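You operate a simulated robot arm through the tools that you are given. There is no shell and no other tool. Be economical: measure what you need, move in short steps, check, and stop when the job is done.

The job below is to be done with a simulated two-armed robot. You get a single attempt, and the scene is never put back.

TASK
Turn the ring off, hold the blue saucepan and stir the sauce smooth.
Fine: use the wooden spoon, put it back in the crock, then stand the saucepan on the trivet.

The check looks at the end state, three seconds after you hand in, the way a careful person would. Anything else that was tipped, shoved, dropped, spilled or broken makes it a failure.

THE ROBOT
Two 6-joint arms with two-finger grippers on one trunk, on a base that drives. Base frame: it is fixed to the floor where the robot stands at the start and does not move with it; the origin is under the middle of the robot, x ahead of it, y to its left, z up. Units: mm, rad, N and s.
The left shoulder is at the start at [30, 178, 1188], the right one opposite. With the tool pointing down near the work surface each hand reaches from about 560 to 780 mm from the robot's upright axis, wherever it stands, measured 20 degrees to its own side. Places, roughly: big ring knob [600, 0, 800]; trivet [600, 400, 900]; trivet (19x19x3 cm) [600, 400, 900]. Payload 2.54 kg a hand.
Tool frame (each hand has its own): the origin (TCP) lies between the finger pads and is the grasp point; the fingertips stand 30 mm ahead of it; z points along the fingers, y is the line along which they close. The gripper opens to 116 mm. The gripper's body begins 95 mm behind the TCP.
Orientation is that of the tool frame in the base frame, as a unit quaternion [x, y, z, w]. With the fingers straight down and closing along the base's y, the tool's x points along the base's -x, its y along +y and its z along -z.

THE INTERFACE
- The arms move only by the tool move_arm. It takes "left_increments", "right_increments" or both (then of equal length, played together; a hand with none holds still); each is a list of rows, each a list of 7 numbers: the shift along the tool's x, y, z in mm, then the turn, a rotation vector about the tool's x, y, z in rad, then the opening, from 0 (shut) to 1 (fully open). In form: [[tx, ty, tz, ax, ay, az, grip], ...]. A call has 1 to 12 rows; each row is the pose to reach, as a shift and turn from the pose commanded when the call began, along the tool's axes at that moment. Rows are played at 5 a second. More than 50 mm and 0.15 rad between two rows, or a gripper value outside its range, and nothing of the call is played. Where a pose cannot be reached the arm comes as near as it can. A force on the tool above 40 N (or 10 N above the force at the start of the call, whichever is more), or a blocked arm, ends the call early, and 0.2 s more pass. The fingers move at their own pace (about 153 mm/s each) and stop on an object; they squeeze with about 31 N. The grip force told is the motor's: it shows also when the fingers shut on nothing. Time passes only in rows, and 0.2 s behind the last, so rows that repeat a pose let the fingers close. It gives the time, the measured TCP pose, the force on the tool (base axes), the opening and the grip force at its end, in the units of the frame above (readings bear some noise), with the torque about the TCP (base axes, N m) and any sound that the robot's microphone picked up.
- Cameras (640 x 400 px; columns grow to the right, rows downward): "scene" is now at [39, 5, 1900.8]; the picture's right is [0.04, -1.00, 0.00], its down [-0.85, -0.04, -0.53] and it looks along [0.53, 0.02, -0.85] (base axes); focal length 268 px, centre (320, 200). "left" rides on the left gripper at [69, 15, -122] in its tool frame; the picture's right is [-0.21, 0.98, 0.00], its down [-0.83, -0.18, -0.53] and it looks along [-0.52, -0.12, 0.85] (tool axes); focal length 251 px, centre (320, 200). "right" rides on the right gripper at [69, -15, -122] in its tool frame; the picture's right is [0.21, 0.98, 0.00], its down [-0.83, 0.18, -0.53] and it looks along [-0.52, 0.11, 0.85] (tool axes); focal length 251 px, centre (320, 200).
- grab_frame(camera): a new picture of that camera. The clock stands still meanwhile.
- lift_body(by): slides the trunk up (or, below 0, down) by that many mm; the arms and the scene camera ride with it, the base frame stays. It gives what a move gives, with no picture.
- drive_base(legs): drives the robot by 1 to 6 legs, each [ahead, left, turn to the left] in mm, mm and rad, along the robot's own axes; the way and the turn of a leg run together, so that a leg with both is an arc; at most 1500 mm and 3.142 rad a leg. The arms and the cameras ride along, it lands a little off, and it stops where it bumps. It gives what a move gives.
- head_to(pan, tilt): turns the head with the scene camera to pan (to the left, within 2.496 rad either way) and tilt (down, from -0.506 to 1.204), counted from straight ahead of the robot. It gives what a move gives.
- pixel_to_xyz(camera, pixels): for up to 12 pixels [column, row] of the newest picture of that camera ("zoom" is the newest enlarged one), the place [x, y, z] in the base frame of the surface seen there, good to about 3 mm. The clock stands still meanwhile.
- enlarge(camera, box): a new picture of the part [left, top, right, bottom] of that camera's present view, enlarged. The clock stands still meanwhile.
- sign_off(): hands the job in; it is judged then, once.

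Work in short steps. Measure before you move; look again where a grasp or a placing could have gone wrong, and mend it. You have 80 turns and 78 pictures in all, those below and enlarged ones among them. Open the grippers and draw the arms clear of the work before you hand the job in, unless the task says otherwise; then end with one line.

The tools are called after "Emit:" as name(argument=value, ...) on one line, values as JSON. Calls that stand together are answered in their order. move_arm: Moves the arms, as the interface text tells. Its arguments: {"type":"object","properties":{"left_increments":{"type":"array","items":{"type":"array","items":{"type":"number"}}},"right_increments":{"type":"array","items":{"type":"array","items":{"type":"number"}}}},"required":[]} The other tools are called the same way: lift_body (by) slides the trunk up or down; drive_base (legs) drives the base; head_to (pan, tilt) turns the head that bears the scene camera; grab_frame (camera) takes a picture; pixel_to_xyz (camera, pixels) gives the place of the surface under pixels of a picture; enlarge (camera, box) takes an enlarged picture of a part of a camera's view; sign_off () hands the job in.

At the start:

```text
t: 0.0
left_tool_pos: [421.6, 222.5, 1348.6]
left_ee_rot: [0.0, 1.0, 0.0, 0.001]
left_wrist_force: [0.3, -0.4, -0.4]
left_moment: [0.0, -0.02, 0.02]
left_gripper_width: 116.1
left_grasp_force: 0.1
right_tool_pos: [463.0, -123.0, 1283.2]
right_ee_rot: [-0.001, 1.0, 0.0, 0.001]
right_wrist_force: [-0.1, 1.5, -0.3]
right_moment: [-0.03, -0.02, 0.01]
right_gripper_width: 115.8
right_grasp_force: 0.0
trunk travel left (down, up): [-400.0, 140.0]
robot x, y, heading: [-1.8, -3.2, -0.002]
head pan, tilt: [0.042, 1.011]
```

scene: 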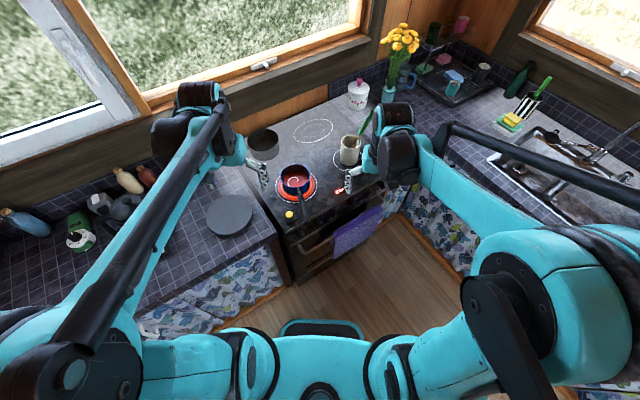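
right: 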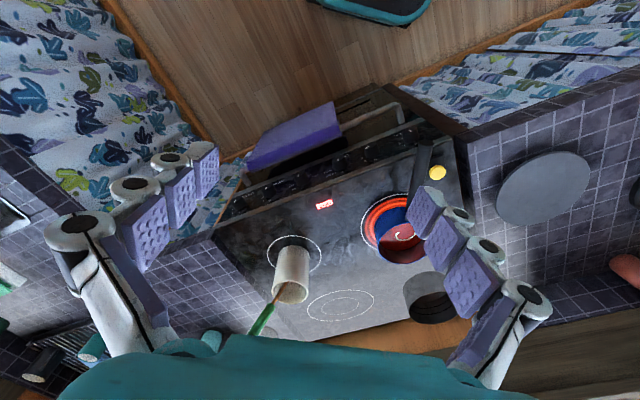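
left: 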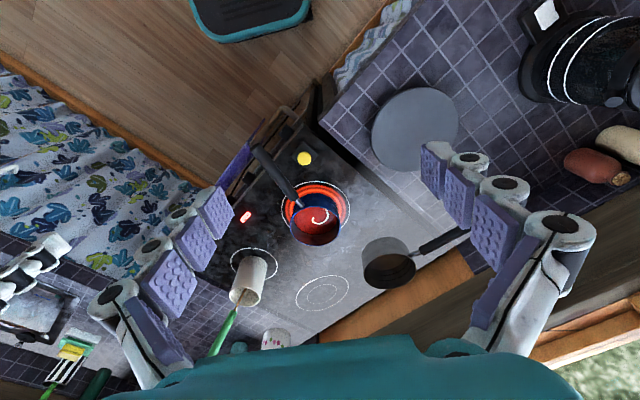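

The scene shows the blue pan at about (295,182), a crock at (350,150) and a yellow knob at (289,214). I'll enlarge these to see the details.

Emit:
enlarge(camera="scene", box=[190, 70, 430, 260])

Emit:
enlarge(camera="left", box=[200, 100, 480, 380])

Emit:
pixel_to_xyz(camera="scene", pixels=[[295, 182], [289, 214], [350, 138], [350, 160], [230, 215], [301, 212], [340, 190], [263, 140], [368, 125]])

```text
2.11 times, centred on (310, 165) of scene
```

zoom: 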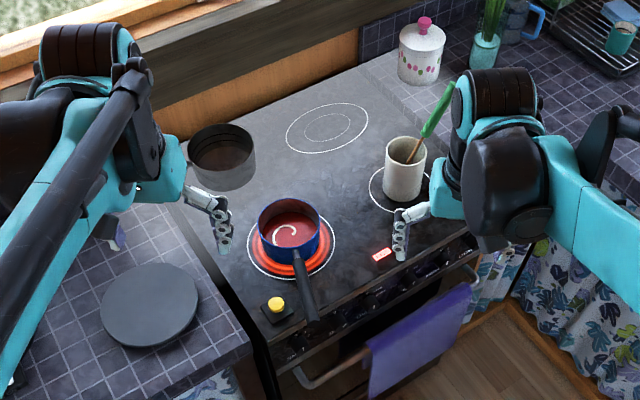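

```text
1.43 times, centred on (340, 240) of left
```

zoom: 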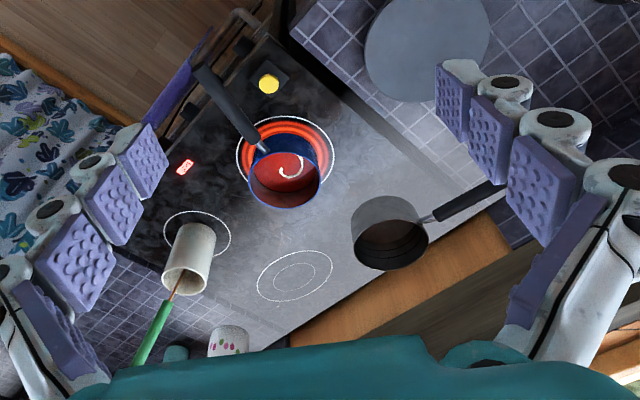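

```text
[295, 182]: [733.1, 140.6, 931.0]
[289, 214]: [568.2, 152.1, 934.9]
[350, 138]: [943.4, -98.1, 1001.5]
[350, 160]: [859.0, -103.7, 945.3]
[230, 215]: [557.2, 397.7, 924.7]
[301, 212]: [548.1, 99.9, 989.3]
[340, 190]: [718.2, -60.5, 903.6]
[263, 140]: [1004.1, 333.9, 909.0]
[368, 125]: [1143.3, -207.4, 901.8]
```

I need a closer view of the crock, the yellow button and the front panel, so I'll enlarge each.

Emit:
enlarge(camera="scene", box=[320, 90, 400, 190])

Emit:
enlarge(camera="scene", box=[260, 160, 390, 250])

Emit:
enlarge(camera="right", box=[200, 90, 480, 340])

```text
4.00 times, centred on (360, 140) of scene
```

zoom: 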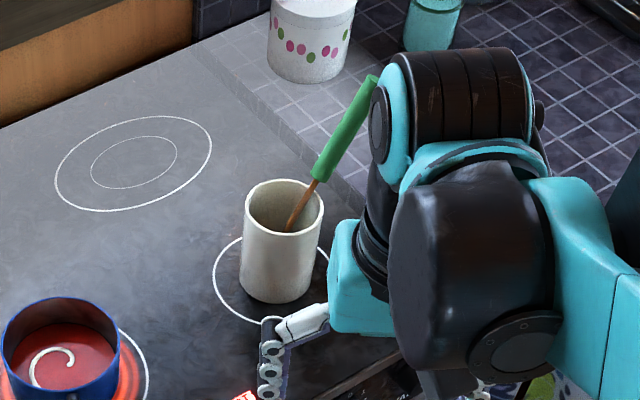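

```text
4.44 times, centred on (325, 205) of scene
```

zoom: 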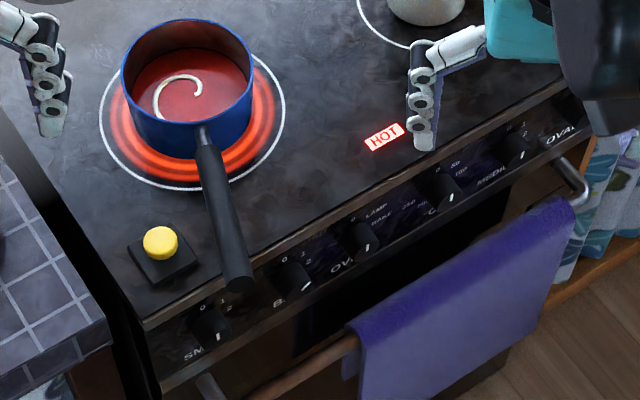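

```text
1.60 times, centred on (340, 215) of right
```

zoom: 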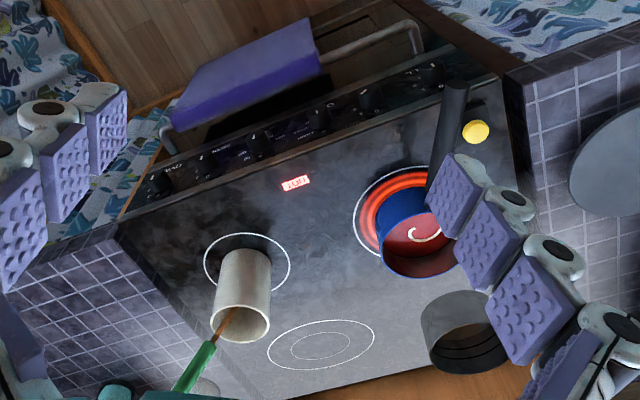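

The BIG knob is second from the left on the front panel, and the pan handle overhangs close to it. I'll bring the right hand down in front of the panel, tilted forward 45°, so its camera can read the knobs.

Emit:
move_arm(right_increments=[[10, 20, 40, 0, -0.1, 0, 1], [21, 41, 81, 0, -0.2, 0, 1], [31, 61, 121, 0, -0.3, 0, 1], [42, 82, 162, 0, -0.4, 0, 1], [52, 102, 202, 0, -0.5, 0, 1], [62, 122, 242, 0, -0.6, 0, 1], [73, 143, 283, 0, -0.7, 0, 1], [83, 163, 323, 0, -0.785, 0, 1]])

Emit:
grab_frame(camera="right")

```text
t: 1.8
left_tool_pos: [422.5, 225.6, 1348.3]
left_ee_rot: [0.0, 1.0, 0.0, 0.001]
left_wrist_force: [-0.5, -0.3, 0.3]
left_moment: [-0.04, 0.02, 0.01]
left_gripper_width: 116.1
left_grasp_force: 0.0
right_tool_pos: [485.1, 161.3, 1093.4]
right_ee_rot: [0.001, 0.925, -0.003, 0.381]
right_wrist_force: [0.6, 0.9, 0.0]
right_moment: [-0.03, 0.02, -0.06]
right_gripper_width: 115.7
right_grasp_force: 0.2
right hand out of reach, approached as far as the arm can: row 4, 5, 6, 7, 8
trunk travel left (down, up): [-400.0, 140.0]
robot x, y, heading: [-1.0, 2.0, -0.004]
head pan, tilt: [0.042, 1.011]
```

```text
69 pictures are left
```

right: 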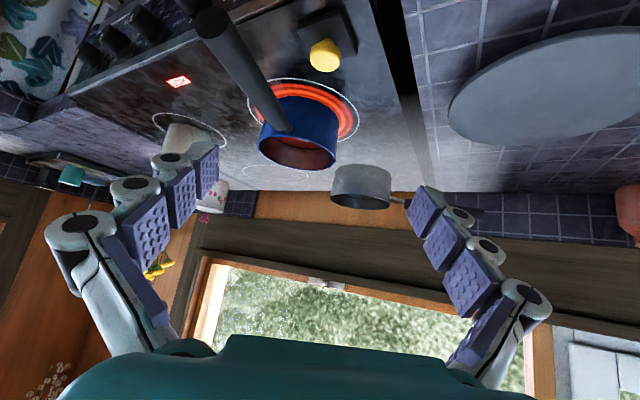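

The hand couldn't get that close in and low. I'll back the robot off 300 mm and lower the trunk, which gives both a frontal view and reach to the panel.

Emit:
drive_base(legs=[[-300, 0, 0]])

Emit:
lift_body(by=-250)

Emit:
head_to(pan=0.0, tilt=0.75)

Emit:
grab_frame(camera="scene")

Emit:
grab_frame(camera="right")

```text
t: 3.8
left_tool_pos: [126.0, 221.6, 1350.3]
left_ee_rot: [0.002, 1.0, 0.0, 0.002]
left_wrist_force: [0.1, -0.2, 0.3]
left_moment: [0.02, -0.02, 0.0]
left_gripper_width: 116.0
left_grasp_force: 0.0
right_tool_pos: [187.4, 157.3, 1093.7]
right_ee_rot: [0.003, 0.925, -0.003, 0.379]
right_wrist_force: [-0.4, -0.2, 0.3]
right_moment: [-0.01, 0.01, 0.02]
right_gripper_width: 115.9
right_grasp_force: 0.0
trunk travel left (down, up): [-400.0, 140.0]
robot x, y, heading: [-290.9, 1.8, -0.004]
head pan, tilt: [0.042, 1.011]
```

```text
t: 6.4
left_tool_pos: [126.6, 221.2, 1099.2]
left_ee_rot: [0.002, 1.0, 0.0, 0.001]
left_wrist_force: [0.0, -0.2, 1.0]
left_moment: [0.0, 0.01, 0.03]
left_gripper_width: 115.7
left_grasp_force: 0.0
right_tool_pos: [188.3, 156.0, 843.4]
right_ee_rot: [0.002, 0.925, -0.002, 0.38]
right_wrist_force: [0.1, 0.2, -0.3]
right_moment: [0.01, 0.01, -0.01]
right_gripper_width: 115.9
right_grasp_force: 0.0
trunk travel left (down, up): [-150.0, 390.0]
robot x, y, heading: [-297.2, 2.2, -0.001]
head pan, tilt: [0.042, 1.011]
```

```text
t: 7.2
left_tool_pos: [125.7, 220.0, 1098.9]
left_ee_rot: [0.003, 1.0, 0.0, 0.002]
left_wrist_force: [-0.2, 0.4, -0.4]
left_moment: [-0.03, 0.0, 0.02]
left_gripper_width: 116.1
left_grasp_force: 0.0
right_tool_pos: [189.3, 157.2, 843.9]
right_ee_rot: [0.003, 0.925, -0.003, 0.379]
right_wrist_force: [0.2, -1.0, 0.1]
right_moment: [-0.01, 0.03, -0.03]
right_gripper_width: 116.0
right_grasp_force: 0.0
trunk travel left (down, up): [-150.0, 390.0]
robot x, y, heading: [-296.4, -2.0, -0.004]
head pan, tilt: [0.0, 0.75]
```

```text
68 pictures are left
```

scene: 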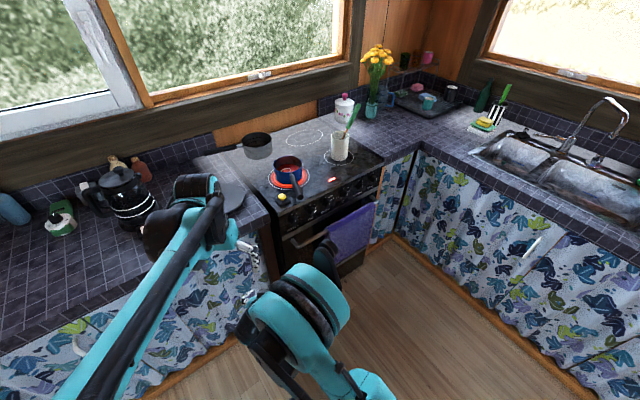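

```text
67 pictures are left
```

right: 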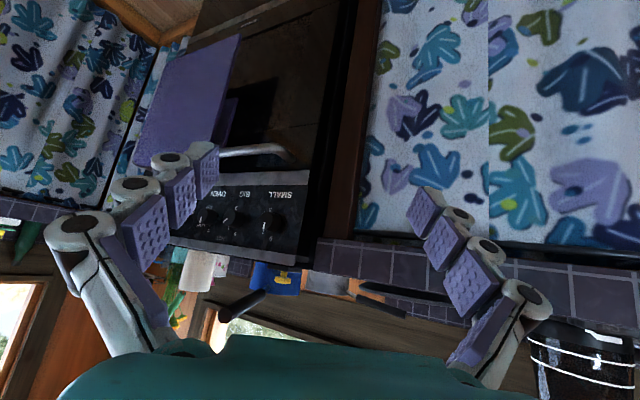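

Now the panel is visible. I'll enlarge it from both cameras and measure the knobs.

Emit:
enlarge(camera="right", box=[170, 160, 330, 260])

Emit:
pixel_to_xyz(camera="zoom", pixels=[[290, 240], [250, 250], [420, 230], [410, 255], [140, 240], [320, 290], [330, 190], [360, 200], [350, 270]])

Emit:
enlarge(camera="scene", box=[260, 140, 390, 230])

Emit:
pixel_to_xyz(camera="zoom", pixels=[[120, 350], [190, 325], [180, 235], [100, 275], [130, 170], [175, 270], [390, 80], [345, 175]])

```text
4.00 times, centred on (250, 210) of right
```

zoom: 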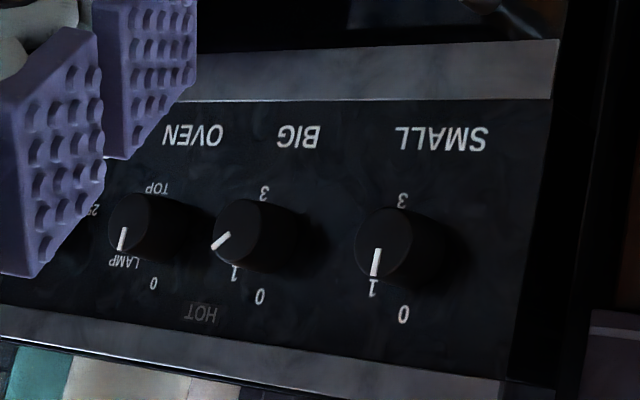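

```text
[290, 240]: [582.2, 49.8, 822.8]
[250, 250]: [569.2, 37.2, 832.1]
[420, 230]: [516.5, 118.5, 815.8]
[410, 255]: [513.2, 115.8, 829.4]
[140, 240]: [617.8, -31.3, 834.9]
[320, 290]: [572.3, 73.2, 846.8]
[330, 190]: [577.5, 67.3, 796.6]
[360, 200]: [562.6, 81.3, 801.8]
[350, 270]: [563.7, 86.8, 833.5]
```

```text
4.44 times, centred on (325, 185) of scene
```

zoom: 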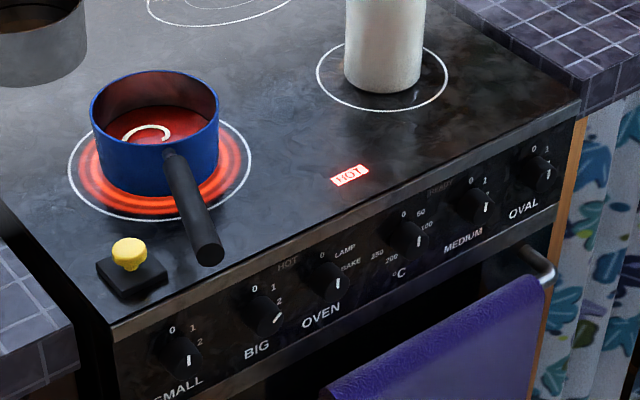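

```text
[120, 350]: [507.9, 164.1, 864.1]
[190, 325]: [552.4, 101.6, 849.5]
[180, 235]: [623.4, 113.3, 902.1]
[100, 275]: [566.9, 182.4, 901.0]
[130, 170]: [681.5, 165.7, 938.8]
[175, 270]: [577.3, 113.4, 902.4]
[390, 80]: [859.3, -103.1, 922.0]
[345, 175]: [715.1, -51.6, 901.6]
```

The stove is turned relative to the base frame. I'll measure its front edge direction and the floor line of the right counter before I reposition.

Emit:
pixel_to_xyz(camera="zoom", pixels=[[118, 320], [570, 103], [210, 255], [205, 235], [170, 150], [215, 110], [93, 120], [130, 250], [260, 340], [265, 300], [425, 25], [480, 150]])

Emit:
pixel_to_xyz(camera="scene", pixels=[[400, 240], [460, 290], [540, 370], [450, 380], [360, 265], [370, 215], [228, 190], [332, 260], [300, 125], [352, 120]])

```text
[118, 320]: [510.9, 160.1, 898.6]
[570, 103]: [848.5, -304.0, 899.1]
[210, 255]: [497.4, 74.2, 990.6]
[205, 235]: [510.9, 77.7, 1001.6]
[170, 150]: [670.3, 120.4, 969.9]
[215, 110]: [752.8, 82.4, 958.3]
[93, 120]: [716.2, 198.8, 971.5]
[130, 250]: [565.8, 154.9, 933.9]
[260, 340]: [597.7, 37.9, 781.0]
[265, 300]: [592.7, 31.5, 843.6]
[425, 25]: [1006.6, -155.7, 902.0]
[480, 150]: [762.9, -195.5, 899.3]
```

```text
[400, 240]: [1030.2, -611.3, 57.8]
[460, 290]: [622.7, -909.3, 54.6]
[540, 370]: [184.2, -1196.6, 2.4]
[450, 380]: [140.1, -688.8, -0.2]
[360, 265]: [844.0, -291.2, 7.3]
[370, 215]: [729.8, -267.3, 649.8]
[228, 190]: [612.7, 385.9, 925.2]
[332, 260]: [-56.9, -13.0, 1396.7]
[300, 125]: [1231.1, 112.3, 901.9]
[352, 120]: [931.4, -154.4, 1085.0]
```

In the stove-aligned frame (heading ≈0.629 rad) the big knob is at u≈483, v≈−302. I'll turn the robot to face the stove squarely and sidestep so the right arm is in front of the knob.

Emit:
drive_base(legs=[[0, 0, 0.631], [0, -305, 0]])

Emit:
grab_frame(camera="scene")

```text
t: 10.9
left_tool_pos: [84.2, 195.5, 1098.9]
left_ee_rot: [-0.317, 0.949, 0.0, 0.002]
left_wrist_force: [0.3, -0.9, 0.5]
left_moment: [0.0, 0.01, -0.02]
left_gripper_width: 116.0
left_grasp_force: 0.1
right_tool_pos: [174.0, 181.6, 845.4]
right_ee_rot: [-0.292, 0.878, 0.119, 0.36]
right_wrist_force: [-0.6, 0.2, 0.3]
right_moment: [0.04, 0.0, 0.02]
right_gripper_width: 116.0
right_grasp_force: 0.0
trunk travel left (down, up): [-150.0, 390.0]
robot x, y, heading: [-122.5, -238.2, 0.648]
head pan, tilt: [0.0, 0.75]
```

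```text
64 pictures are left
```

scene: 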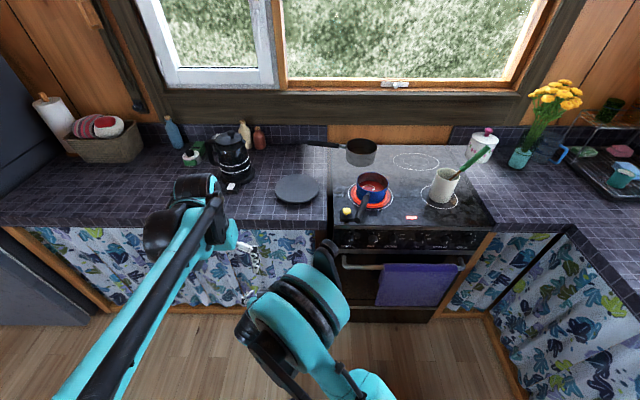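

The view is frontal now. I'll enlarge the panel to measure the knob and read its pointer.

Emit:
enlarge(camera="scene", box=[330, 180, 450, 260])

Emit:
pixel_to_xyz(camera="zoom", pixels=[[73, 325], [165, 320], [250, 320], [120, 300], [120, 330], [120, 360], [210, 330], [165, 355], [165, 300]])

Emit:
enlarge(camera="scene", box=[330, 130, 500, 240])

Emit:
pixel_to_xyz(camera="zoom", pixels=[[432, 150], [432, 250], [393, 170], [472, 170], [432, 170], [505, 125], [540, 85], [560, 65], [480, 145]])

```text
5.00 times, centred on (390, 220) of scene
```

zoom: 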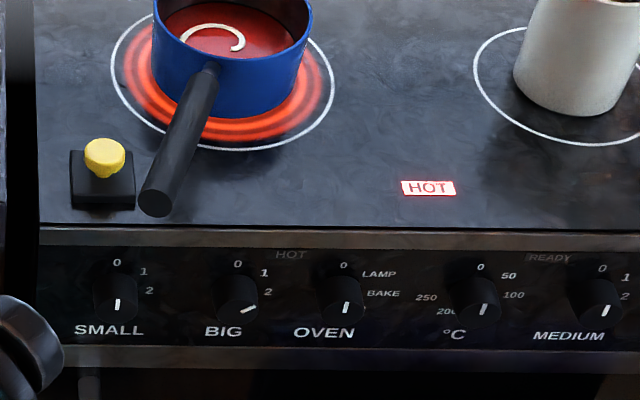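

```text
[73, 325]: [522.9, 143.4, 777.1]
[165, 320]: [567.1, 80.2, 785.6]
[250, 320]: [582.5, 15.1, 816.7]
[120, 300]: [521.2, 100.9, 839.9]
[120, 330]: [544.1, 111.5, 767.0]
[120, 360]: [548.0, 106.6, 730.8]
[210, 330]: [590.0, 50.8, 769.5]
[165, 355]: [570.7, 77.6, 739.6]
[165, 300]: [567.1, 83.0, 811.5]
```

```text
3.64 times, centred on (415, 185) of scene
```

zoom: 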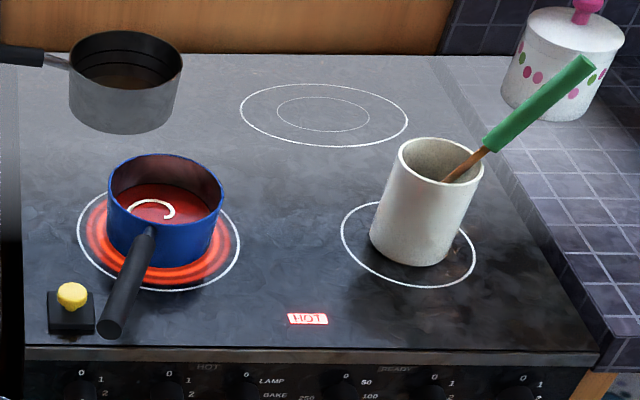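

```text
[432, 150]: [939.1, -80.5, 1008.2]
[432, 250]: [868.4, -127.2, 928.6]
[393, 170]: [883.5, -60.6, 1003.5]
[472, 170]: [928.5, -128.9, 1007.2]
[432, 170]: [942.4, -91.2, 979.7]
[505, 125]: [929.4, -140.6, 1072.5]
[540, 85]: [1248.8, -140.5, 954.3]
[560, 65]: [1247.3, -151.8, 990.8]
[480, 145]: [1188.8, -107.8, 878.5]
```

The knob face is at about u=480, v=−320, z≈830, with its pointer near "2". I'll bring the right hand to a pre-grasp pose in front of it with the fingers horizontal and half open.

Emit:
move_arm(right_increments=[[-10, -40, 13, 0, -0.09, 0, 0.6], [-20, -81, 26, 0, -0.18, 0, 0.6], [-30, -121, 39, 0, -0.27, 0, 0.6], [-39, -162, 52, 0, -0.36, 0, 0.6], [-49, -202, 65, 0, -0.45, 0, 0.6], [-59, -243, 78, 0, -0.54, 0, 0.6], [-69, -283, 91, 0, -0.63, 0, 0.6], [-79, -324, 104, 0, -0.72, 0, 0.6], [-88, -364, 116, 0, -0.785, 0, 0.6]])

Emit:
grab_frame(camera="right")

Emit:
grab_frame(camera="scene")

```text
t: 12.8
left_tool_pos: [82.6, 196.6, 1099.4]
left_ee_rot: [-0.317, 0.948, 0.0, 0.003]
left_wrist_force: [-1.4, 0.1, 1.0]
left_moment: [-0.05, -0.05, 0.0]
left_gripper_width: 116.0
left_grasp_force: 0.2
right_tool_pos: [560.6, 110.2, 938.2]
right_ee_rot: [-0.239, 0.698, 0.217, 0.639]
right_wrist_force: [-11.8, -1.8, 0.8]
right_moment: [0.04, 0.13, 0.52]
right_gripper_width: 76.8
right_grasp_force: 6.1
right hand out of reach, approached as far as the arm can: row 1, 2, 3, 4, 5, 6, 7, 8
trunk travel left (down, up): [-150.0, 390.0]
robot x, y, heading: [-121.2, -233.3, 0.649]
head pan, tilt: [0.0, 0.75]
stopped in row 8 (right hand): the force on the tool passed its limit at 46 N (the readings are from after the stop); the commanded pose is now the measured one
```

```text
61 pictures are left
```

right: 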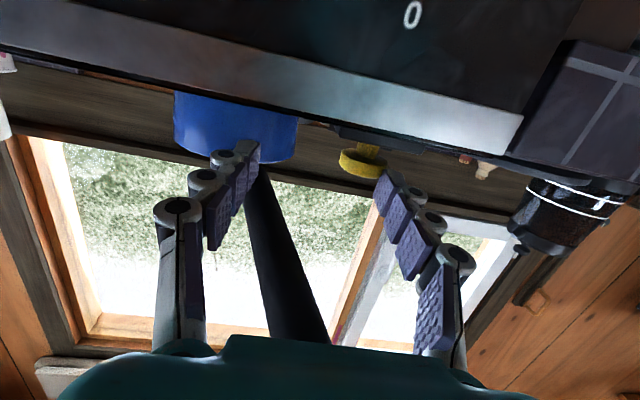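

```text
60 pictures are left
```

scene: 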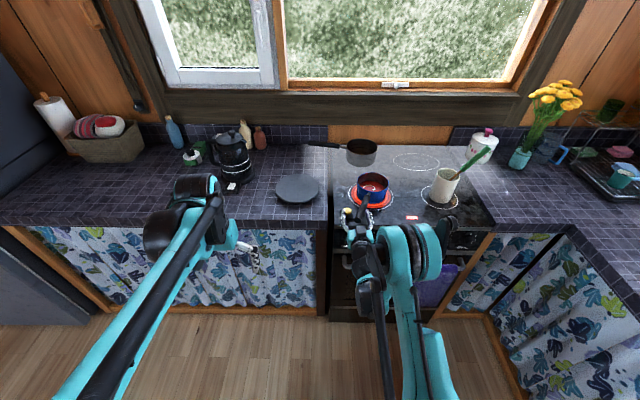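

The arm was outside its reach envelope and strayed up to (560,110,938), with the pan handle between the fingers and contact at the tips. I'll back the base straight out before checking for anything displaced.

Emit:
drive_base(legs=[[-200, 0, 0]])

Emit:
enlarge(camera="scene", box=[330, 140, 490, 240])

Emit:
pixel_to_xyz(camera="zoom", pixels=[[100, 130], [300, 130]])

```text
t: 14.3
left_tool_pos: [-74.1, 76.2, 1099.4]
left_ee_rot: [-0.315, 0.949, 0.0, 0.002]
left_wrist_force: [-0.2, 0.3, 0.3]
left_moment: [0.03, -0.06, -0.03]
left_gripper_width: 116.2
left_grasp_force: 0.0
right_tool_pos: [404.8, -12.3, 938.0]
right_ee_rot: [-0.236, 0.7, 0.213, 0.64]
right_wrist_force: [0.4, 0.4, 0.4]
right_moment: [-0.03, 0.01, 0.01]
right_gripper_width: 69.5
right_grasp_force: 0.0
trunk travel left (down, up): [-150.0, 390.0]
robot x, y, heading: [-277.0, -356.6, 0.644]
head pan, tilt: [0.0, 0.75]
```

```text
4.00 times, centred on (410, 190) of scene
```

zoom: 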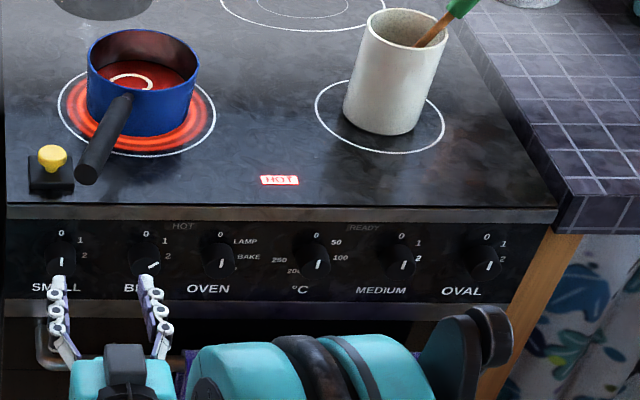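

```text
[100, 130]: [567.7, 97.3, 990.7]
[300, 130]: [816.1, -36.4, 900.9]
```

The pan and button look undisturbed. The hand at 753 mm forward and shoulder height is reachable, so I'll lower the trunk 108 mm to put it at knob height, sidestep 72 mm right, and look through the wrist camera.

Emit:
lift_body(by=-108)

Emit:
drive_base(legs=[[40, -72, -0.015]])

Emit:
grab_frame(camera="right")

Emit:
enlarge(camera="scene", box=[330, 170, 490, 270])

```text
t: 15.7
left_tool_pos: [-74.2, 76.1, 990.0]
left_ee_rot: [-0.315, 0.949, 0.001, 0.002]
left_wrist_force: [-1.1, -0.2, -0.7]
left_moment: [-0.02, 0.01, -0.04]
left_gripper_width: 115.7
left_grasp_force: 0.0
right_tool_pos: [406.1, -12.9, 828.9]
right_ee_rot: [-0.236, 0.7, 0.214, 0.639]
right_wrist_force: [0.3, -0.4, 0.2]
right_moment: [0.0, 0.01, 0.01]
right_gripper_width: 69.5
right_grasp_force: 0.0
trunk travel left (down, up): [-42.0, 498.0]
robot x, y, heading: [-281.8, -356.0, 0.642]
head pan, tilt: [0.0, 0.75]
```

```text
t: 16.8
left_tool_pos: [10.2, 38.8, 991.0]
left_ee_rot: [-0.308, 0.951, 0.0, 0.0]
left_wrist_force: [0.5, -0.4, -0.3]
left_moment: [0.03, 0.08, -0.02]
left_gripper_width: 115.9
left_grasp_force: 0.0
right_tool_pos: [488.4, -57.9, 828.5]
right_ee_rot: [-0.232, 0.702, 0.21, 0.64]
right_wrist_force: [-0.2, -1.0, 0.2]
right_moment: [0.04, -0.03, 0.03]
right_gripper_width: 70.0
right_grasp_force: 0.1
trunk travel left (down, up): [-42.0, 498.0]
robot x, y, heading: [-201.7, -388.3, 0.626]
head pan, tilt: [0.0, 0.75]
```

```text
58 pictures are left
```

right: 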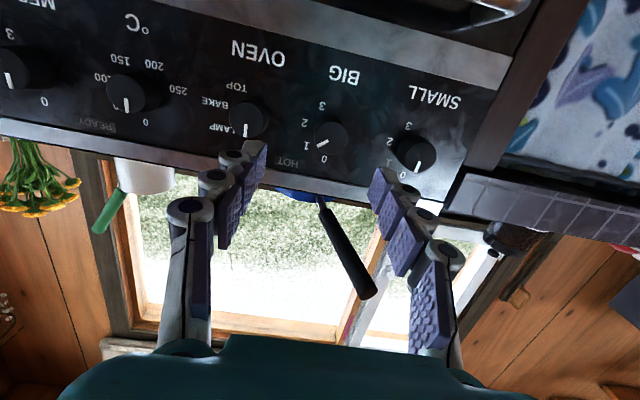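

```text
4.00 times, centred on (410, 220) of scene
```

zoom: 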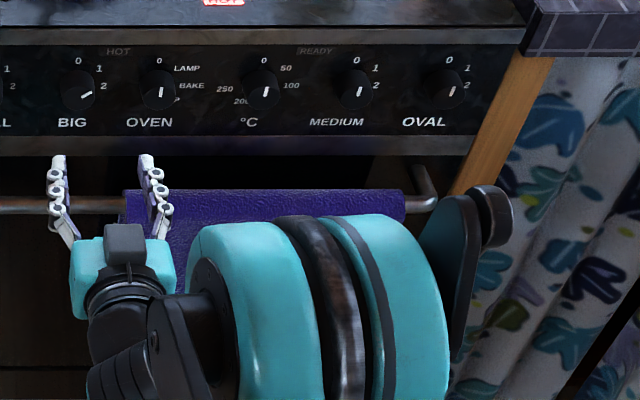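

The wrist camera sees the BIG knob at (330,138) with its pointer at (322,143). I'll enlarge and measure it.

Emit:
enlarge(camera="right", box=[230, 60, 470, 210])

Emit:
pixel_to_xyz(camera="right", pixels=[[330, 138], [326, 140], [334, 134], [322, 143], [417, 153], [246, 120], [345, 110], [275, 140]])

```text
2.67 times, centred on (350, 135) of right
```

zoom: 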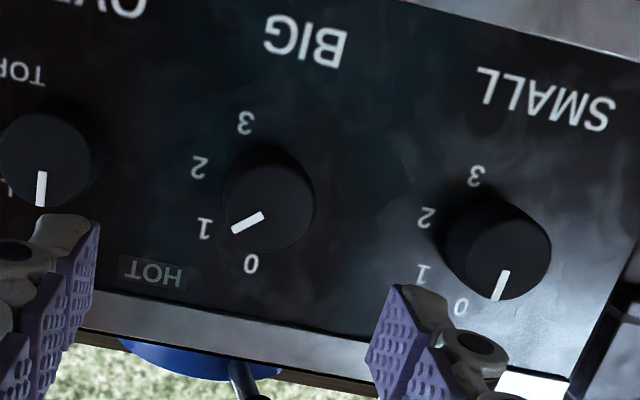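

```text
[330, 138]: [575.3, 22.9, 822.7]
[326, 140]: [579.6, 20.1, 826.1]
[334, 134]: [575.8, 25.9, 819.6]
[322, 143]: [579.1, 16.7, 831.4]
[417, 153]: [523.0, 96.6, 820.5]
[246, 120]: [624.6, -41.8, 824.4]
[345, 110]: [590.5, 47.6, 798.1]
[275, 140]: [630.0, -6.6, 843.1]
```

The knob face centre is about (575,23,822) and the TCP is 110 mm in front. I'll level the tool, align it with the knob and approach to about 20 mm short.

Emit:
move_arm(right_increments=[[0, 6, 20, 0, -0.045, 0, 0.5], [0, 13, 45, 0, -0.093, 0, 0.5], [0, 13, 66, 0, -0.093, 0, 0.5]])

Emit:
enlarge(camera="right", box=[200, 0, 480, 200])

```text
t: 17.6
left_tool_pos: [9.0, 38.6, 990.5]
left_ee_rot: [-0.308, 0.951, 0.001, 0.001]
left_wrist_force: [0.8, 0.1, -0.5]
left_moment: [0.0, 0.0, -0.06]
left_gripper_width: 116.0
left_grasp_force: 0.1
right_tool_pos: [533.9, -9.0, 821.8]
right_ee_rot: [-0.222, 0.671, 0.22, 0.672]
right_wrist_force: [0.7, 0.2, -0.1]
right_moment: [-0.01, -0.03, 0.02]
right_gripper_width: 57.9
right_grasp_force: 0.0
trunk travel left (down, up): [-42.0, 498.0]
robot x, y, heading: [-201.5, -392.0, 0.625]
head pan, tilt: [0.0, 0.75]
```

```text
2.00 times, centred on (340, 100) of right
```

zoom: 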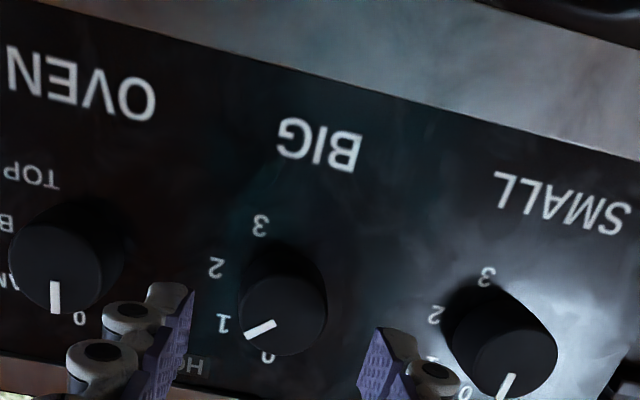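

The knob is centred between the fingers. I'll advance 43 mm, close, and check for contact before turning.

Emit:
move_arm(right_increments=[[0, 0, 22, 0, 0, 0, 0.5], [0, 0, 42, 0, 0, 0, 0.5], [0, 0, 42, 0, 0, 0, 0.15], [0, 0, 42, 0, 0, 0, 0.15]])

```text
t: 18.6
left_tool_pos: [6.1, 38.6, 990.7]
left_ee_rot: [-0.308, 0.951, 0.0, 0.002]
left_wrist_force: [0.0, 0.1, -0.9]
left_moment: [0.01, -0.01, 0.03]
left_gripper_width: 115.9
left_grasp_force: 0.1
right_tool_pos: [565.5, 15.0, 822.1]
right_ee_rot: [-0.223, 0.671, 0.221, 0.672]
right_wrist_force: [-8.6, 3.1, -4.2]
right_moment: [-0.06, 0.01, 0.36]
right_gripper_width: 33.7
right_grasp_force: 45.2
trunk travel left (down, up): [-42.0, 498.0]
robot x, y, heading: [-200.1, -384.6, 0.629]
head pan, tilt: [0.0, 0.75]
```

Gripped at 33.7 mm. Now I'll turn it counter-clockwise (negative about tool z) by about 50°.

Emit:
move_arm(right_increments=[[0, 0, 42, 0, 0, -0.13, 0.15], [0, 0, 42, 0, 0, -0.26, 0.15], [0, 0, 42, 0, 0, -0.39, 0.15], [0, 0, 42, 0, 0, -0.52, 0.15], [0, 0, 42, 0, 0, -0.65, 0.15], [0, 0, 42, 0, 0, -0.78, 0.15], [0, 0, 42, 0, 0, -0.87, 0.15]])

Emit:
enlarge(camera="right", box=[200, 0, 480, 200])

```text
t: 18.9
left_tool_pos: [7.2, 38.4, 991.2]
left_ee_rot: [-0.308, 0.951, 0.001, 0.001]
left_wrist_force: [0.1, 0.6, 0.4]
left_moment: [0.0, 0.01, 0.01]
left_gripper_width: 116.0
left_grasp_force: 0.1
right_tool_pos: [565.0, 16.8, 822.0]
right_ee_rot: [-0.227, 0.669, 0.216, 0.674]
right_wrist_force: [-3.2, -1.5, 4.3]
right_moment: [-0.04, 0.06, 0.22]
right_gripper_width: 34.3
right_grasp_force: 12.8
trunk travel left (down, up): [-42.0, 498.0]
robot x, y, heading: [-206.6, -388.1, 0.626]
head pan, tilt: [0.0, 0.75]
stopped in row 1 (right hand): the force on the tool passed its limit at 85 N (the readings are from after the stop); the commanded pose is now the measured one
```

```text
2.00 times, centred on (340, 100) of right
```

zoom: 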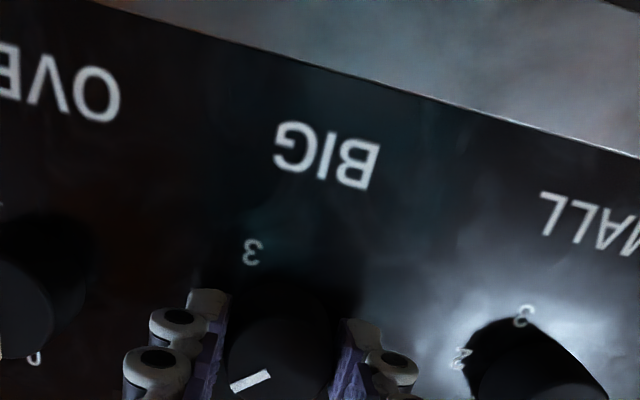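

My mistake: the shift is relative to each call's start, so that call pressed forward and stopped. The hand still holds the knob, so I'll turn with zero shift.

Emit:
move_arm(right_increments=[[0, 0, 0, 0, 0, 0, 0.15], [0, 0, 0, 0, 0, -0.13, 0.15], [0, 0, 0, 0, 0, -0.26, 0.15], [0, 0, 0, 0, 0, -0.39, 0.15], [0, 0, 0, 0, 0, -0.52, 0.15], [0, 0, 0, 0, 0, -0.65, 0.15], [0, 0, 0, 0, 0, -0.78, 0.15], [0, 0, 0, 0, 0, -0.87, 0.15]])

Emit:
enlarge(camera="right", box=[200, 0, 480, 200])

```text
t: 20.3
left_tool_pos: [6.5, 39.4, 991.5]
left_ee_rot: [-0.308, 0.951, 0.001, 0.003]
left_wrist_force: [-0.1, -0.6, -0.7]
left_moment: [0.0, -0.01, -0.03]
left_gripper_width: 115.9
left_grasp_force: 0.1
right_tool_pos: [566.7, 15.0, 824.2]
right_ee_rot: [-0.418, 0.57, 0.002, 0.708]
right_wrist_force: [-1.5, -0.9, 12.4]
right_moment: [0.2, -0.23, 0.19]
right_gripper_width: 33.8
right_grasp_force: 44.6
trunk travel left (down, up): [-42.0, 498.0]
robot x, y, heading: [-205.3, -393.8, 0.628]
head pan, tilt: [0.0, 0.75]
stopped in row 6 (right hand): the force on the tool passed its limit at 40 N (the readings are from after the stop); the commanded pose is now the measured one
```

```text
2.00 times, centred on (340, 100) of right
```

zoom: 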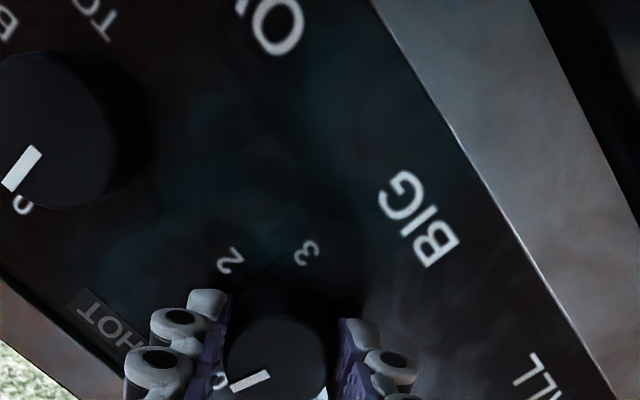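

It turned about 35°, then hit resistance. I'll open, back off 45 mm and read the pointer.

Emit:
move_arm(right_increments=[[0, 0, 0, 0, 0, 0, 0.5], [0, 0, 0, 0, 0, 0, 0.5], [0, 0, -25, 0, 0, 0, 0.5], [0, 0, -50, 0, 0, 0, 0.5]])

Emit:
enlarge(camera="right", box=[180, 20, 460, 220])

Emit:
enlarge(camera="scene", box=[290, 130, 450, 230])

```text
t: 21.3
left_tool_pos: [10.0, 38.7, 990.6]
left_ee_rot: [-0.308, 0.952, 0.001, 0.001]
left_wrist_force: [0.5, -0.4, -0.4]
left_moment: [0.02, 0.01, -0.03]
left_gripper_width: 116.2
left_grasp_force: 0.1
right_tool_pos: [525.4, -15.1, 820.1]
right_ee_rot: [-0.417, 0.57, 0.001, 0.708]
right_wrist_force: [-0.4, 0.3, 0.1]
right_moment: [0.0, -0.02, 0.0]
right_gripper_width: 58.1
right_grasp_force: 0.1
trunk travel left (down, up): [-42.0, 498.0]
robot x, y, heading: [-206.3, -387.2, 0.626]
head pan, tilt: [0.0, 0.75]
```

```text
2.00 times, centred on (320, 120) of right
```

zoom: 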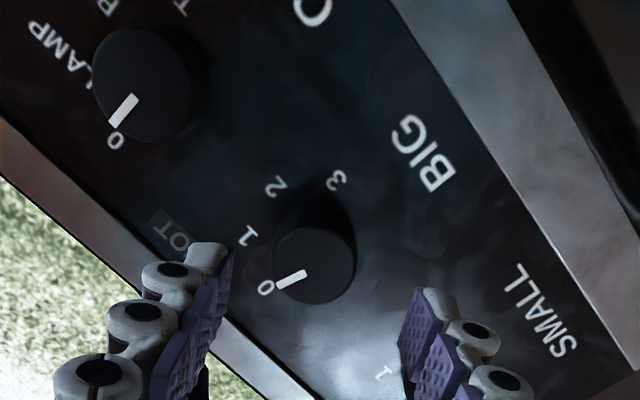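

```text
4.00 times, centred on (370, 180) of scene
```

zoom: 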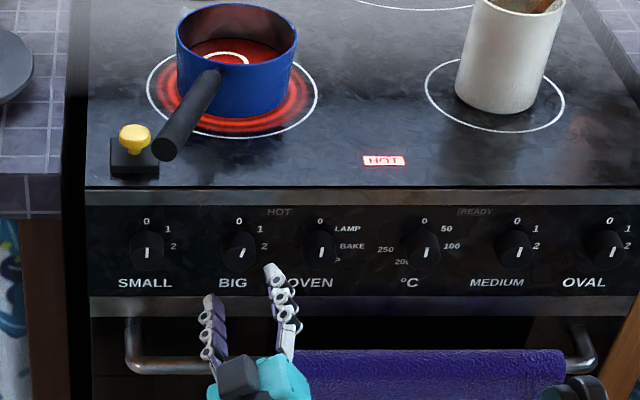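

The pointer is still about 20° short of 0, though the ring is already dimmer. I'll regrip and turn a bit more.

Emit:
move_arm(right_increments=[[-1, 0, 25, 0, 0, 0, 0.5], [-1, 0, 51, 0, 0, 0, 0.5], [-1, 0, 51, 0, 0, 0, 0.15], [-1, 0, 51, 0, 0, 0, 0.15], [-1, 0, 51, 0, 0, -0.08, 0.15], [-1, 0, 51, 0, 0, -0.16, 0.15], [-1, 0, 51, 0, 0, -0.24, 0.15], [-1, 0, 51, 0, 0, -0.32, 0.15], [-1, 0, 51, 0, 0, -0.38, 0.15]])

Emit:
enlarge(camera="scene", box=[290, 130, 450, 230])

```text
t: 23.3
left_tool_pos: [10.0, 36.8, 991.8]
left_ee_rot: [-0.309, 0.951, 0.001, 0.002]
left_wrist_force: [-0.2, 1.4, 0.1]
left_moment: [0.01, 0.0, 0.0]
left_gripper_width: 115.9
left_grasp_force: 0.1
right_tool_pos: [569.3, 13.7, 822.3]
right_ee_rot: [-0.516, 0.483, -0.133, 0.695]
right_wrist_force: [9.3, -14.8, 5.6]
right_moment: [1.32, 0.83, -0.52]
right_gripper_width: 34.1
right_grasp_force: 45.3
trunk travel left (down, up): [-42.0, 498.0]
robot x, y, heading: [-197.6, -388.2, 0.621]
head pan, tilt: [0.0, 0.75]
```

```text
4.00 times, centred on (370, 180) of scene
```

zoom: 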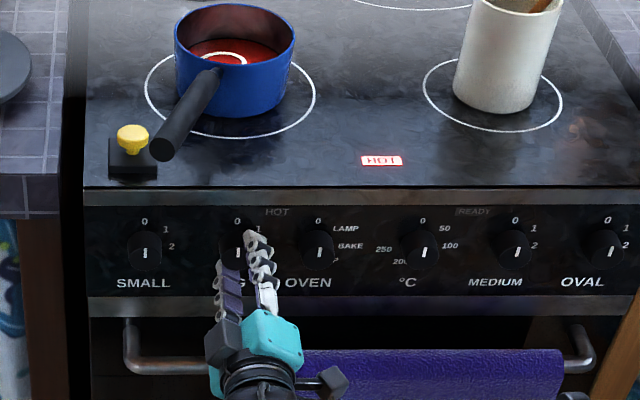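

The ring has stopped glowing and the torque built up against the stop. I'll release, back off and look at the pointer.

Emit:
move_arm(right_increments=[[0, 0, 0, 0, 0, 0, 0.5], [0, 0, 0, 0, 0, 0, 0.5], [0, 0, -25, 0, 0, 0, 0.5], [0, 0, -50, 0, 0, 0, 0.5]])

Emit:
drive_base(legs=[[-150, 0, 0]])

Emit:
enlarge(camera="scene", box=[290, 110, 450, 210])

```text
t: 24.3
left_tool_pos: [8.8, 38.6, 991.0]
left_ee_rot: [-0.308, 0.951, 0.001, 0.002]
left_wrist_force: [-0.9, 0.0, 0.1]
left_moment: [-0.04, 0.02, 0.01]
left_gripper_width: 115.9
left_grasp_force: 0.0
right_tool_pos: [526.3, -14.9, 823.0]
right_ee_rot: [-0.518, 0.481, -0.132, 0.695]
right_wrist_force: [0.8, -0.1, 0.8]
right_moment: [0.0, -0.02, 0.0]
right_gripper_width: 58.3
right_grasp_force: 0.0
trunk travel left (down, up): [-42.0, 498.0]
robot x, y, heading: [-203.3, -390.7, 0.627]
head pan, tilt: [0.0, 0.75]
```

```text
t: 25.6
left_tool_pos: [-113.2, -50.6, 992.1]
left_ee_rot: [-0.307, 0.952, 0.001, 0.002]
left_wrist_force: [0.0, -0.3, 0.3]
left_moment: [0.02, 0.0, 0.0]
left_gripper_width: 116.1
left_grasp_force: 0.1
right_tool_pos: [405.1, -104.7, 823.4]
right_ee_rot: [-0.518, 0.481, -0.132, 0.695]
right_wrist_force: [0.3, 0.5, 0.4]
right_moment: [0.0, -0.01, 0.01]
right_gripper_width: 58.0
right_grasp_force: 0.2
trunk travel left (down, up): [-42.0, 498.0]
robot x, y, heading: [-324.7, -482.2, 0.629]
head pan, tilt: [0.0, 0.75]
```

```text
4.00 times, centred on (370, 160) of scene
```

zoom: 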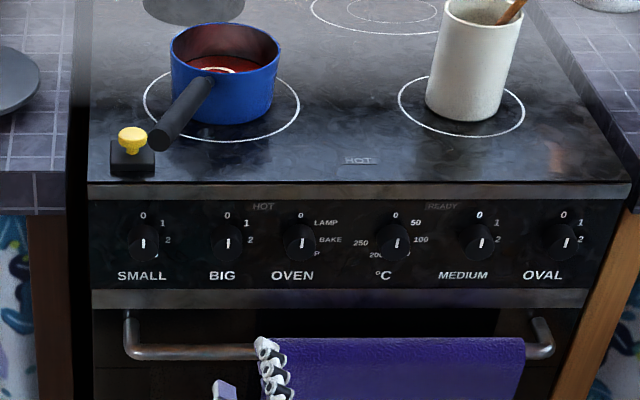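

The knob reads 0 and both the glow and the HOT lamp are off. Next I'll raise the trunk 300 mm and straighten the right hand's roll, then measure the pan handle, crock, spoon and trivet.

Emit:
lift_body(by=300)

Emit:
move_arm(right_increments=[[0, 0, 0, 0, 0, 0.14, 0.5], [0, 0, 0, 0, 0, 0.28, 0.5], [0, 0, 0, 0, 0, 0.42, 0.5], [0, 0, 0, 0, 0, 0.56, 0.5], [0, 0, 0, 0, 0, 0.7, 0.5], [0, 0, 0, 0, 0, 0.84, 0.5], [0, 0, 0, 0, 0, 0.98, 0.5]])

Emit:
enlarge(camera="scene", box=[260, 80, 480, 220])

```text
t: 28.6
left_tool_pos: [-114.0, -50.3, 1291.4]
left_ee_rot: [-0.308, 0.951, 0.001, 0.002]
left_wrist_force: [0.1, 0.0, -0.3]
left_moment: [0.01, 0.0, -0.02]
left_gripper_width: 116.0
left_grasp_force: 0.1
right_tool_pos: [405.5, -104.2, 1120.7]
right_ee_rot: [-0.518, 0.481, -0.132, 0.695]
right_wrist_force: [-0.5, -0.4, 0.5]
right_moment: [-0.05, -0.02, -0.01]
right_gripper_width: 57.7
right_grasp_force: 0.1
trunk travel left (down, up): [-342.0, 198.0]
robot x, y, heading: [-323.1, -477.5, 0.633]
head pan, tilt: [0.0, 0.75]
```

```text
t: 30.2
left_tool_pos: [-113.5, -49.4, 1291.2]
left_ee_rot: [-0.308, 0.952, 0.001, 0.001]
left_wrist_force: [0.0, 0.3, -0.7]
left_moment: [-0.04, 0.01, 0.02]
left_gripper_width: 115.8
left_grasp_force: 0.1
right_tool_pos: [406.0, -104.3, 1120.3]
right_ee_rot: [-0.229, 0.669, 0.211, 0.675]
right_wrist_force: [-0.3, 0.0, 0.5]
right_moment: [0.01, 0.01, 0.02]
right_gripper_width: 58.0
right_grasp_force: 0.1
trunk travel left (down, up): [-342.0, 198.0]
robot x, y, heading: [-324.8, -478.6, 0.627]
head pan, tilt: [0.0, 0.75]
```

```text
2.86 times, centred on (370, 150) of scene
```

zoom: 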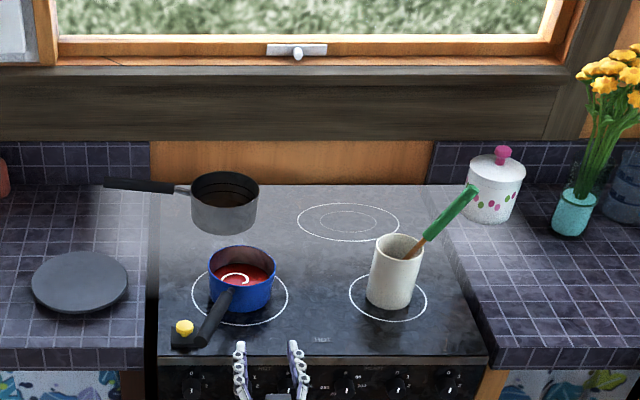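

Both hands are clear of the view. I'll measure the spoon (430,237)–(473,190), the handle, the crock and the trivet.

Emit:
pixel_to_xyz(camera="zoom", pixels=[[413, 251], [422, 242], [435, 231], [447, 218], [458, 206], [468, 194], [374, 248], [420, 248], [398, 236], [393, 262], [393, 290], [390, 305]])

Emit:
pixel_to_xyz(camera="zoom", pixels=[[204, 340], [210, 328], [217, 315], [224, 302], [231, 291], [211, 258], [272, 262], [242, 248], [240, 278], [245, 310], [185, 325], [190, 345]])

Emit:
pixel_to_xyz(camera="zoom", pixels=[[80, 283], [33, 283], [126, 283], [80, 254], [80, 308], [80, 325], [20, 330], [135, 320], [230, 213], [110, 183]])

```text
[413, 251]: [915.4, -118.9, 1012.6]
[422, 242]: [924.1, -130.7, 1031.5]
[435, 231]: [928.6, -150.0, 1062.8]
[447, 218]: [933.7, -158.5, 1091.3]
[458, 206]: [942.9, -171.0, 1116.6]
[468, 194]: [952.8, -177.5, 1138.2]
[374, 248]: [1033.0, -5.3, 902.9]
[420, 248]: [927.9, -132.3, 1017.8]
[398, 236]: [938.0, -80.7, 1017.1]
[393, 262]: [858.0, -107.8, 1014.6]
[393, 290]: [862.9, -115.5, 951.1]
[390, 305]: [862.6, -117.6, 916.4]
```

```text
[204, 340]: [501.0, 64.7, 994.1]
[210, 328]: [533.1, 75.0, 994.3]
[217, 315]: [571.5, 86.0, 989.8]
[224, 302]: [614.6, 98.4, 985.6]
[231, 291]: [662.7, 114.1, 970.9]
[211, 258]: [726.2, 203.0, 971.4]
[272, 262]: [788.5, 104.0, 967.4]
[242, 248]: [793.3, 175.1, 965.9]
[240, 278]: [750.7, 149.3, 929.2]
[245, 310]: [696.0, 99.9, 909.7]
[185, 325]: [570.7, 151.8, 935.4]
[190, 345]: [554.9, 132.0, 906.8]
```

```text
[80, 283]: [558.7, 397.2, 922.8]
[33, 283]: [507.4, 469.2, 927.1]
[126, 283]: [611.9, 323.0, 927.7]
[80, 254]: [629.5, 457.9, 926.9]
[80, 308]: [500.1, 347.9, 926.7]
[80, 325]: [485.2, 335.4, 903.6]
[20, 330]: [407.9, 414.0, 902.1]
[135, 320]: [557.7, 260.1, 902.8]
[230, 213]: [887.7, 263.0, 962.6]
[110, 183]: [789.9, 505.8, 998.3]
```

In the stove frame: spoon grip at u≈670, v≈−678, z≈1090, leaning 29° right. Handle axis at u≈547, v≈−279, z≈975, yawed −19°. Pan centre (681,−321) and trivet (691,−8). I'll raise the trunk and drive to a stance that serves all of these.

Emit:
lift_body(by=60)

Emit:
drive_base(legs=[[0, -164, 0], [350, 0, 0]])

Emit:
head_to(pan=0.0, tilt=0.85)

Emit:
grab_frame(camera="scene")

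```text
t: 31.2
left_tool_pos: [-112.9, -50.2, 1350.5]
left_ee_rot: [-0.307, 0.952, 0.001, 0.001]
left_wrist_force: [0.1, -0.3, -0.2]
left_moment: [0.03, 0.01, -0.02]
left_gripper_width: 116.3
left_grasp_force: 0.1
right_tool_pos: [405.4, -103.6, 1179.2]
right_ee_rot: [-0.231, 0.668, 0.21, 0.675]
right_wrist_force: [0.5, -1.1, 0.6]
right_moment: [-0.02, -0.03, 0.01]
right_gripper_width: 57.9
right_grasp_force: 0.0
trunk travel left (down, up): [-402.0, 138.0]
robot x, y, heading: [-325.4, -479.2, 0.626]
head pan, tilt: [0.0, 0.75]
```

```text
t: 34.5
left_tool_pos: [252.1, 18.0, 1350.0]
left_ee_rot: [-0.311, 0.95, 0.0, 0.001]
left_wrist_force: [0.8, -0.3, 0.9]
left_moment: [-0.01, 0.04, 0.03]
left_gripper_width: 115.8
left_grasp_force: 0.1
right_tool_pos: [772.5, -32.0, 1180.6]
right_ee_rot: [-0.232, 0.668, 0.213, 0.674]
right_wrist_force: [-0.9, -0.9, -0.2]
right_moment: [0.0, 0.01, 0.02]
right_gripper_width: 58.0
right_grasp_force: 0.1
trunk travel left (down, up): [-402.0, 138.0]
robot x, y, heading: [45.9, -412.3, 0.632]
head pan, tilt: [0.0, 0.75]
```

```text
t: 35.2
left_tool_pos: [252.1, 17.9, 1350.8]
left_ee_rot: [-0.312, 0.95, 0.001, 0.001]
left_wrist_force: [0.2, 0.2, -0.3]
left_moment: [0.03, -0.03, -0.01]
left_gripper_width: 116.0
left_grasp_force: 0.1
right_tool_pos: [772.4, -32.2, 1180.6]
right_ee_rot: [-0.234, 0.667, 0.214, 0.674]
right_wrist_force: [0.3, 0.2, -0.6]
right_moment: [0.0, -0.04, 0.02]
right_gripper_width: 57.8
right_grasp_force: 0.0
trunk travel left (down, up): [-402.0, 138.0]
robot x, y, heading: [43.6, -410.4, 0.632]
head pan, tilt: [0.0, 0.85]
```

```text
47 pictures are left
```

scene: 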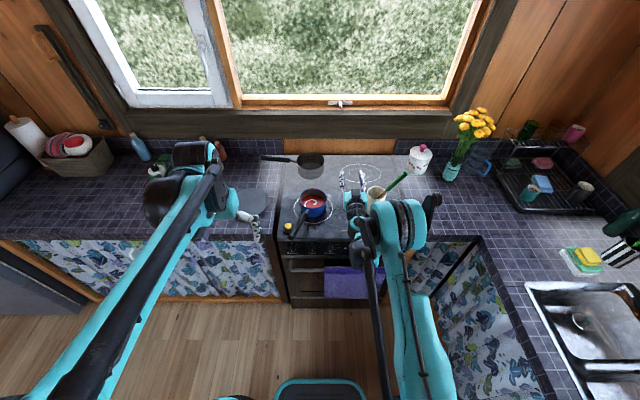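

I'm at u≈−206, v≈−357. I'll pitch the left hand forward to horizontal while moving it ahead, high above the hob and left of the handle.

Emit:
move_arm(left_increments=[[-28, -1, 17, 0, -0.131, 0, 1], [-55, -3, 33, 0, -0.262, 0, 1], [-83, -4, 50, 0, -0.393, 0, 1], [-110, -5, 67, 0, -0.524, 0, 1], [-138, -7, 83, 0, -0.654, 0, 1], [-165, -8, 100, 0, -0.785, 0, 1], [-193, -9, 117, 0, -0.916, 0, 1], [-220, -11, 133, 0, -1.047, 0, 1], [-248, -12, 150, 0, -1.178, 0, 1], [-275, -13, 167, 0, -1.309, 0, 1], [-303, -15, 183, 0, -1.44, 0, 1], [-330, -16, 200, 0, -1.57, 0, 1]])

```text
t: 37.8
left_tool_pos: [543.3, 214.6, 1171.5]
left_ee_rot: [-0.221, 0.683, 0.216, 0.662]
left_wrist_force: [-0.1, 0.3, 0.7]
left_moment: [-0.01, 0.0, -0.01]
left_gripper_width: 116.0
left_grasp_force: 0.1
left hand out of reach, approached as far as the arm can: row 10, 11, 12
right_tool_pos: [774.1, -31.4, 1180.7]
right_ee_rot: [-0.231, 0.668, 0.212, 0.675]
right_wrist_force: [1.1, -0.1, -0.3]
right_moment: [-0.01, -0.03, -0.02]
right_gripper_width: 57.8
right_grasp_force: 0.0
trunk travel left (down, up): [-402.0, 138.0]
robot x, y, heading: [44.8, -414.4, 0.633]
head pan, tilt: [0.0, 0.85]
```

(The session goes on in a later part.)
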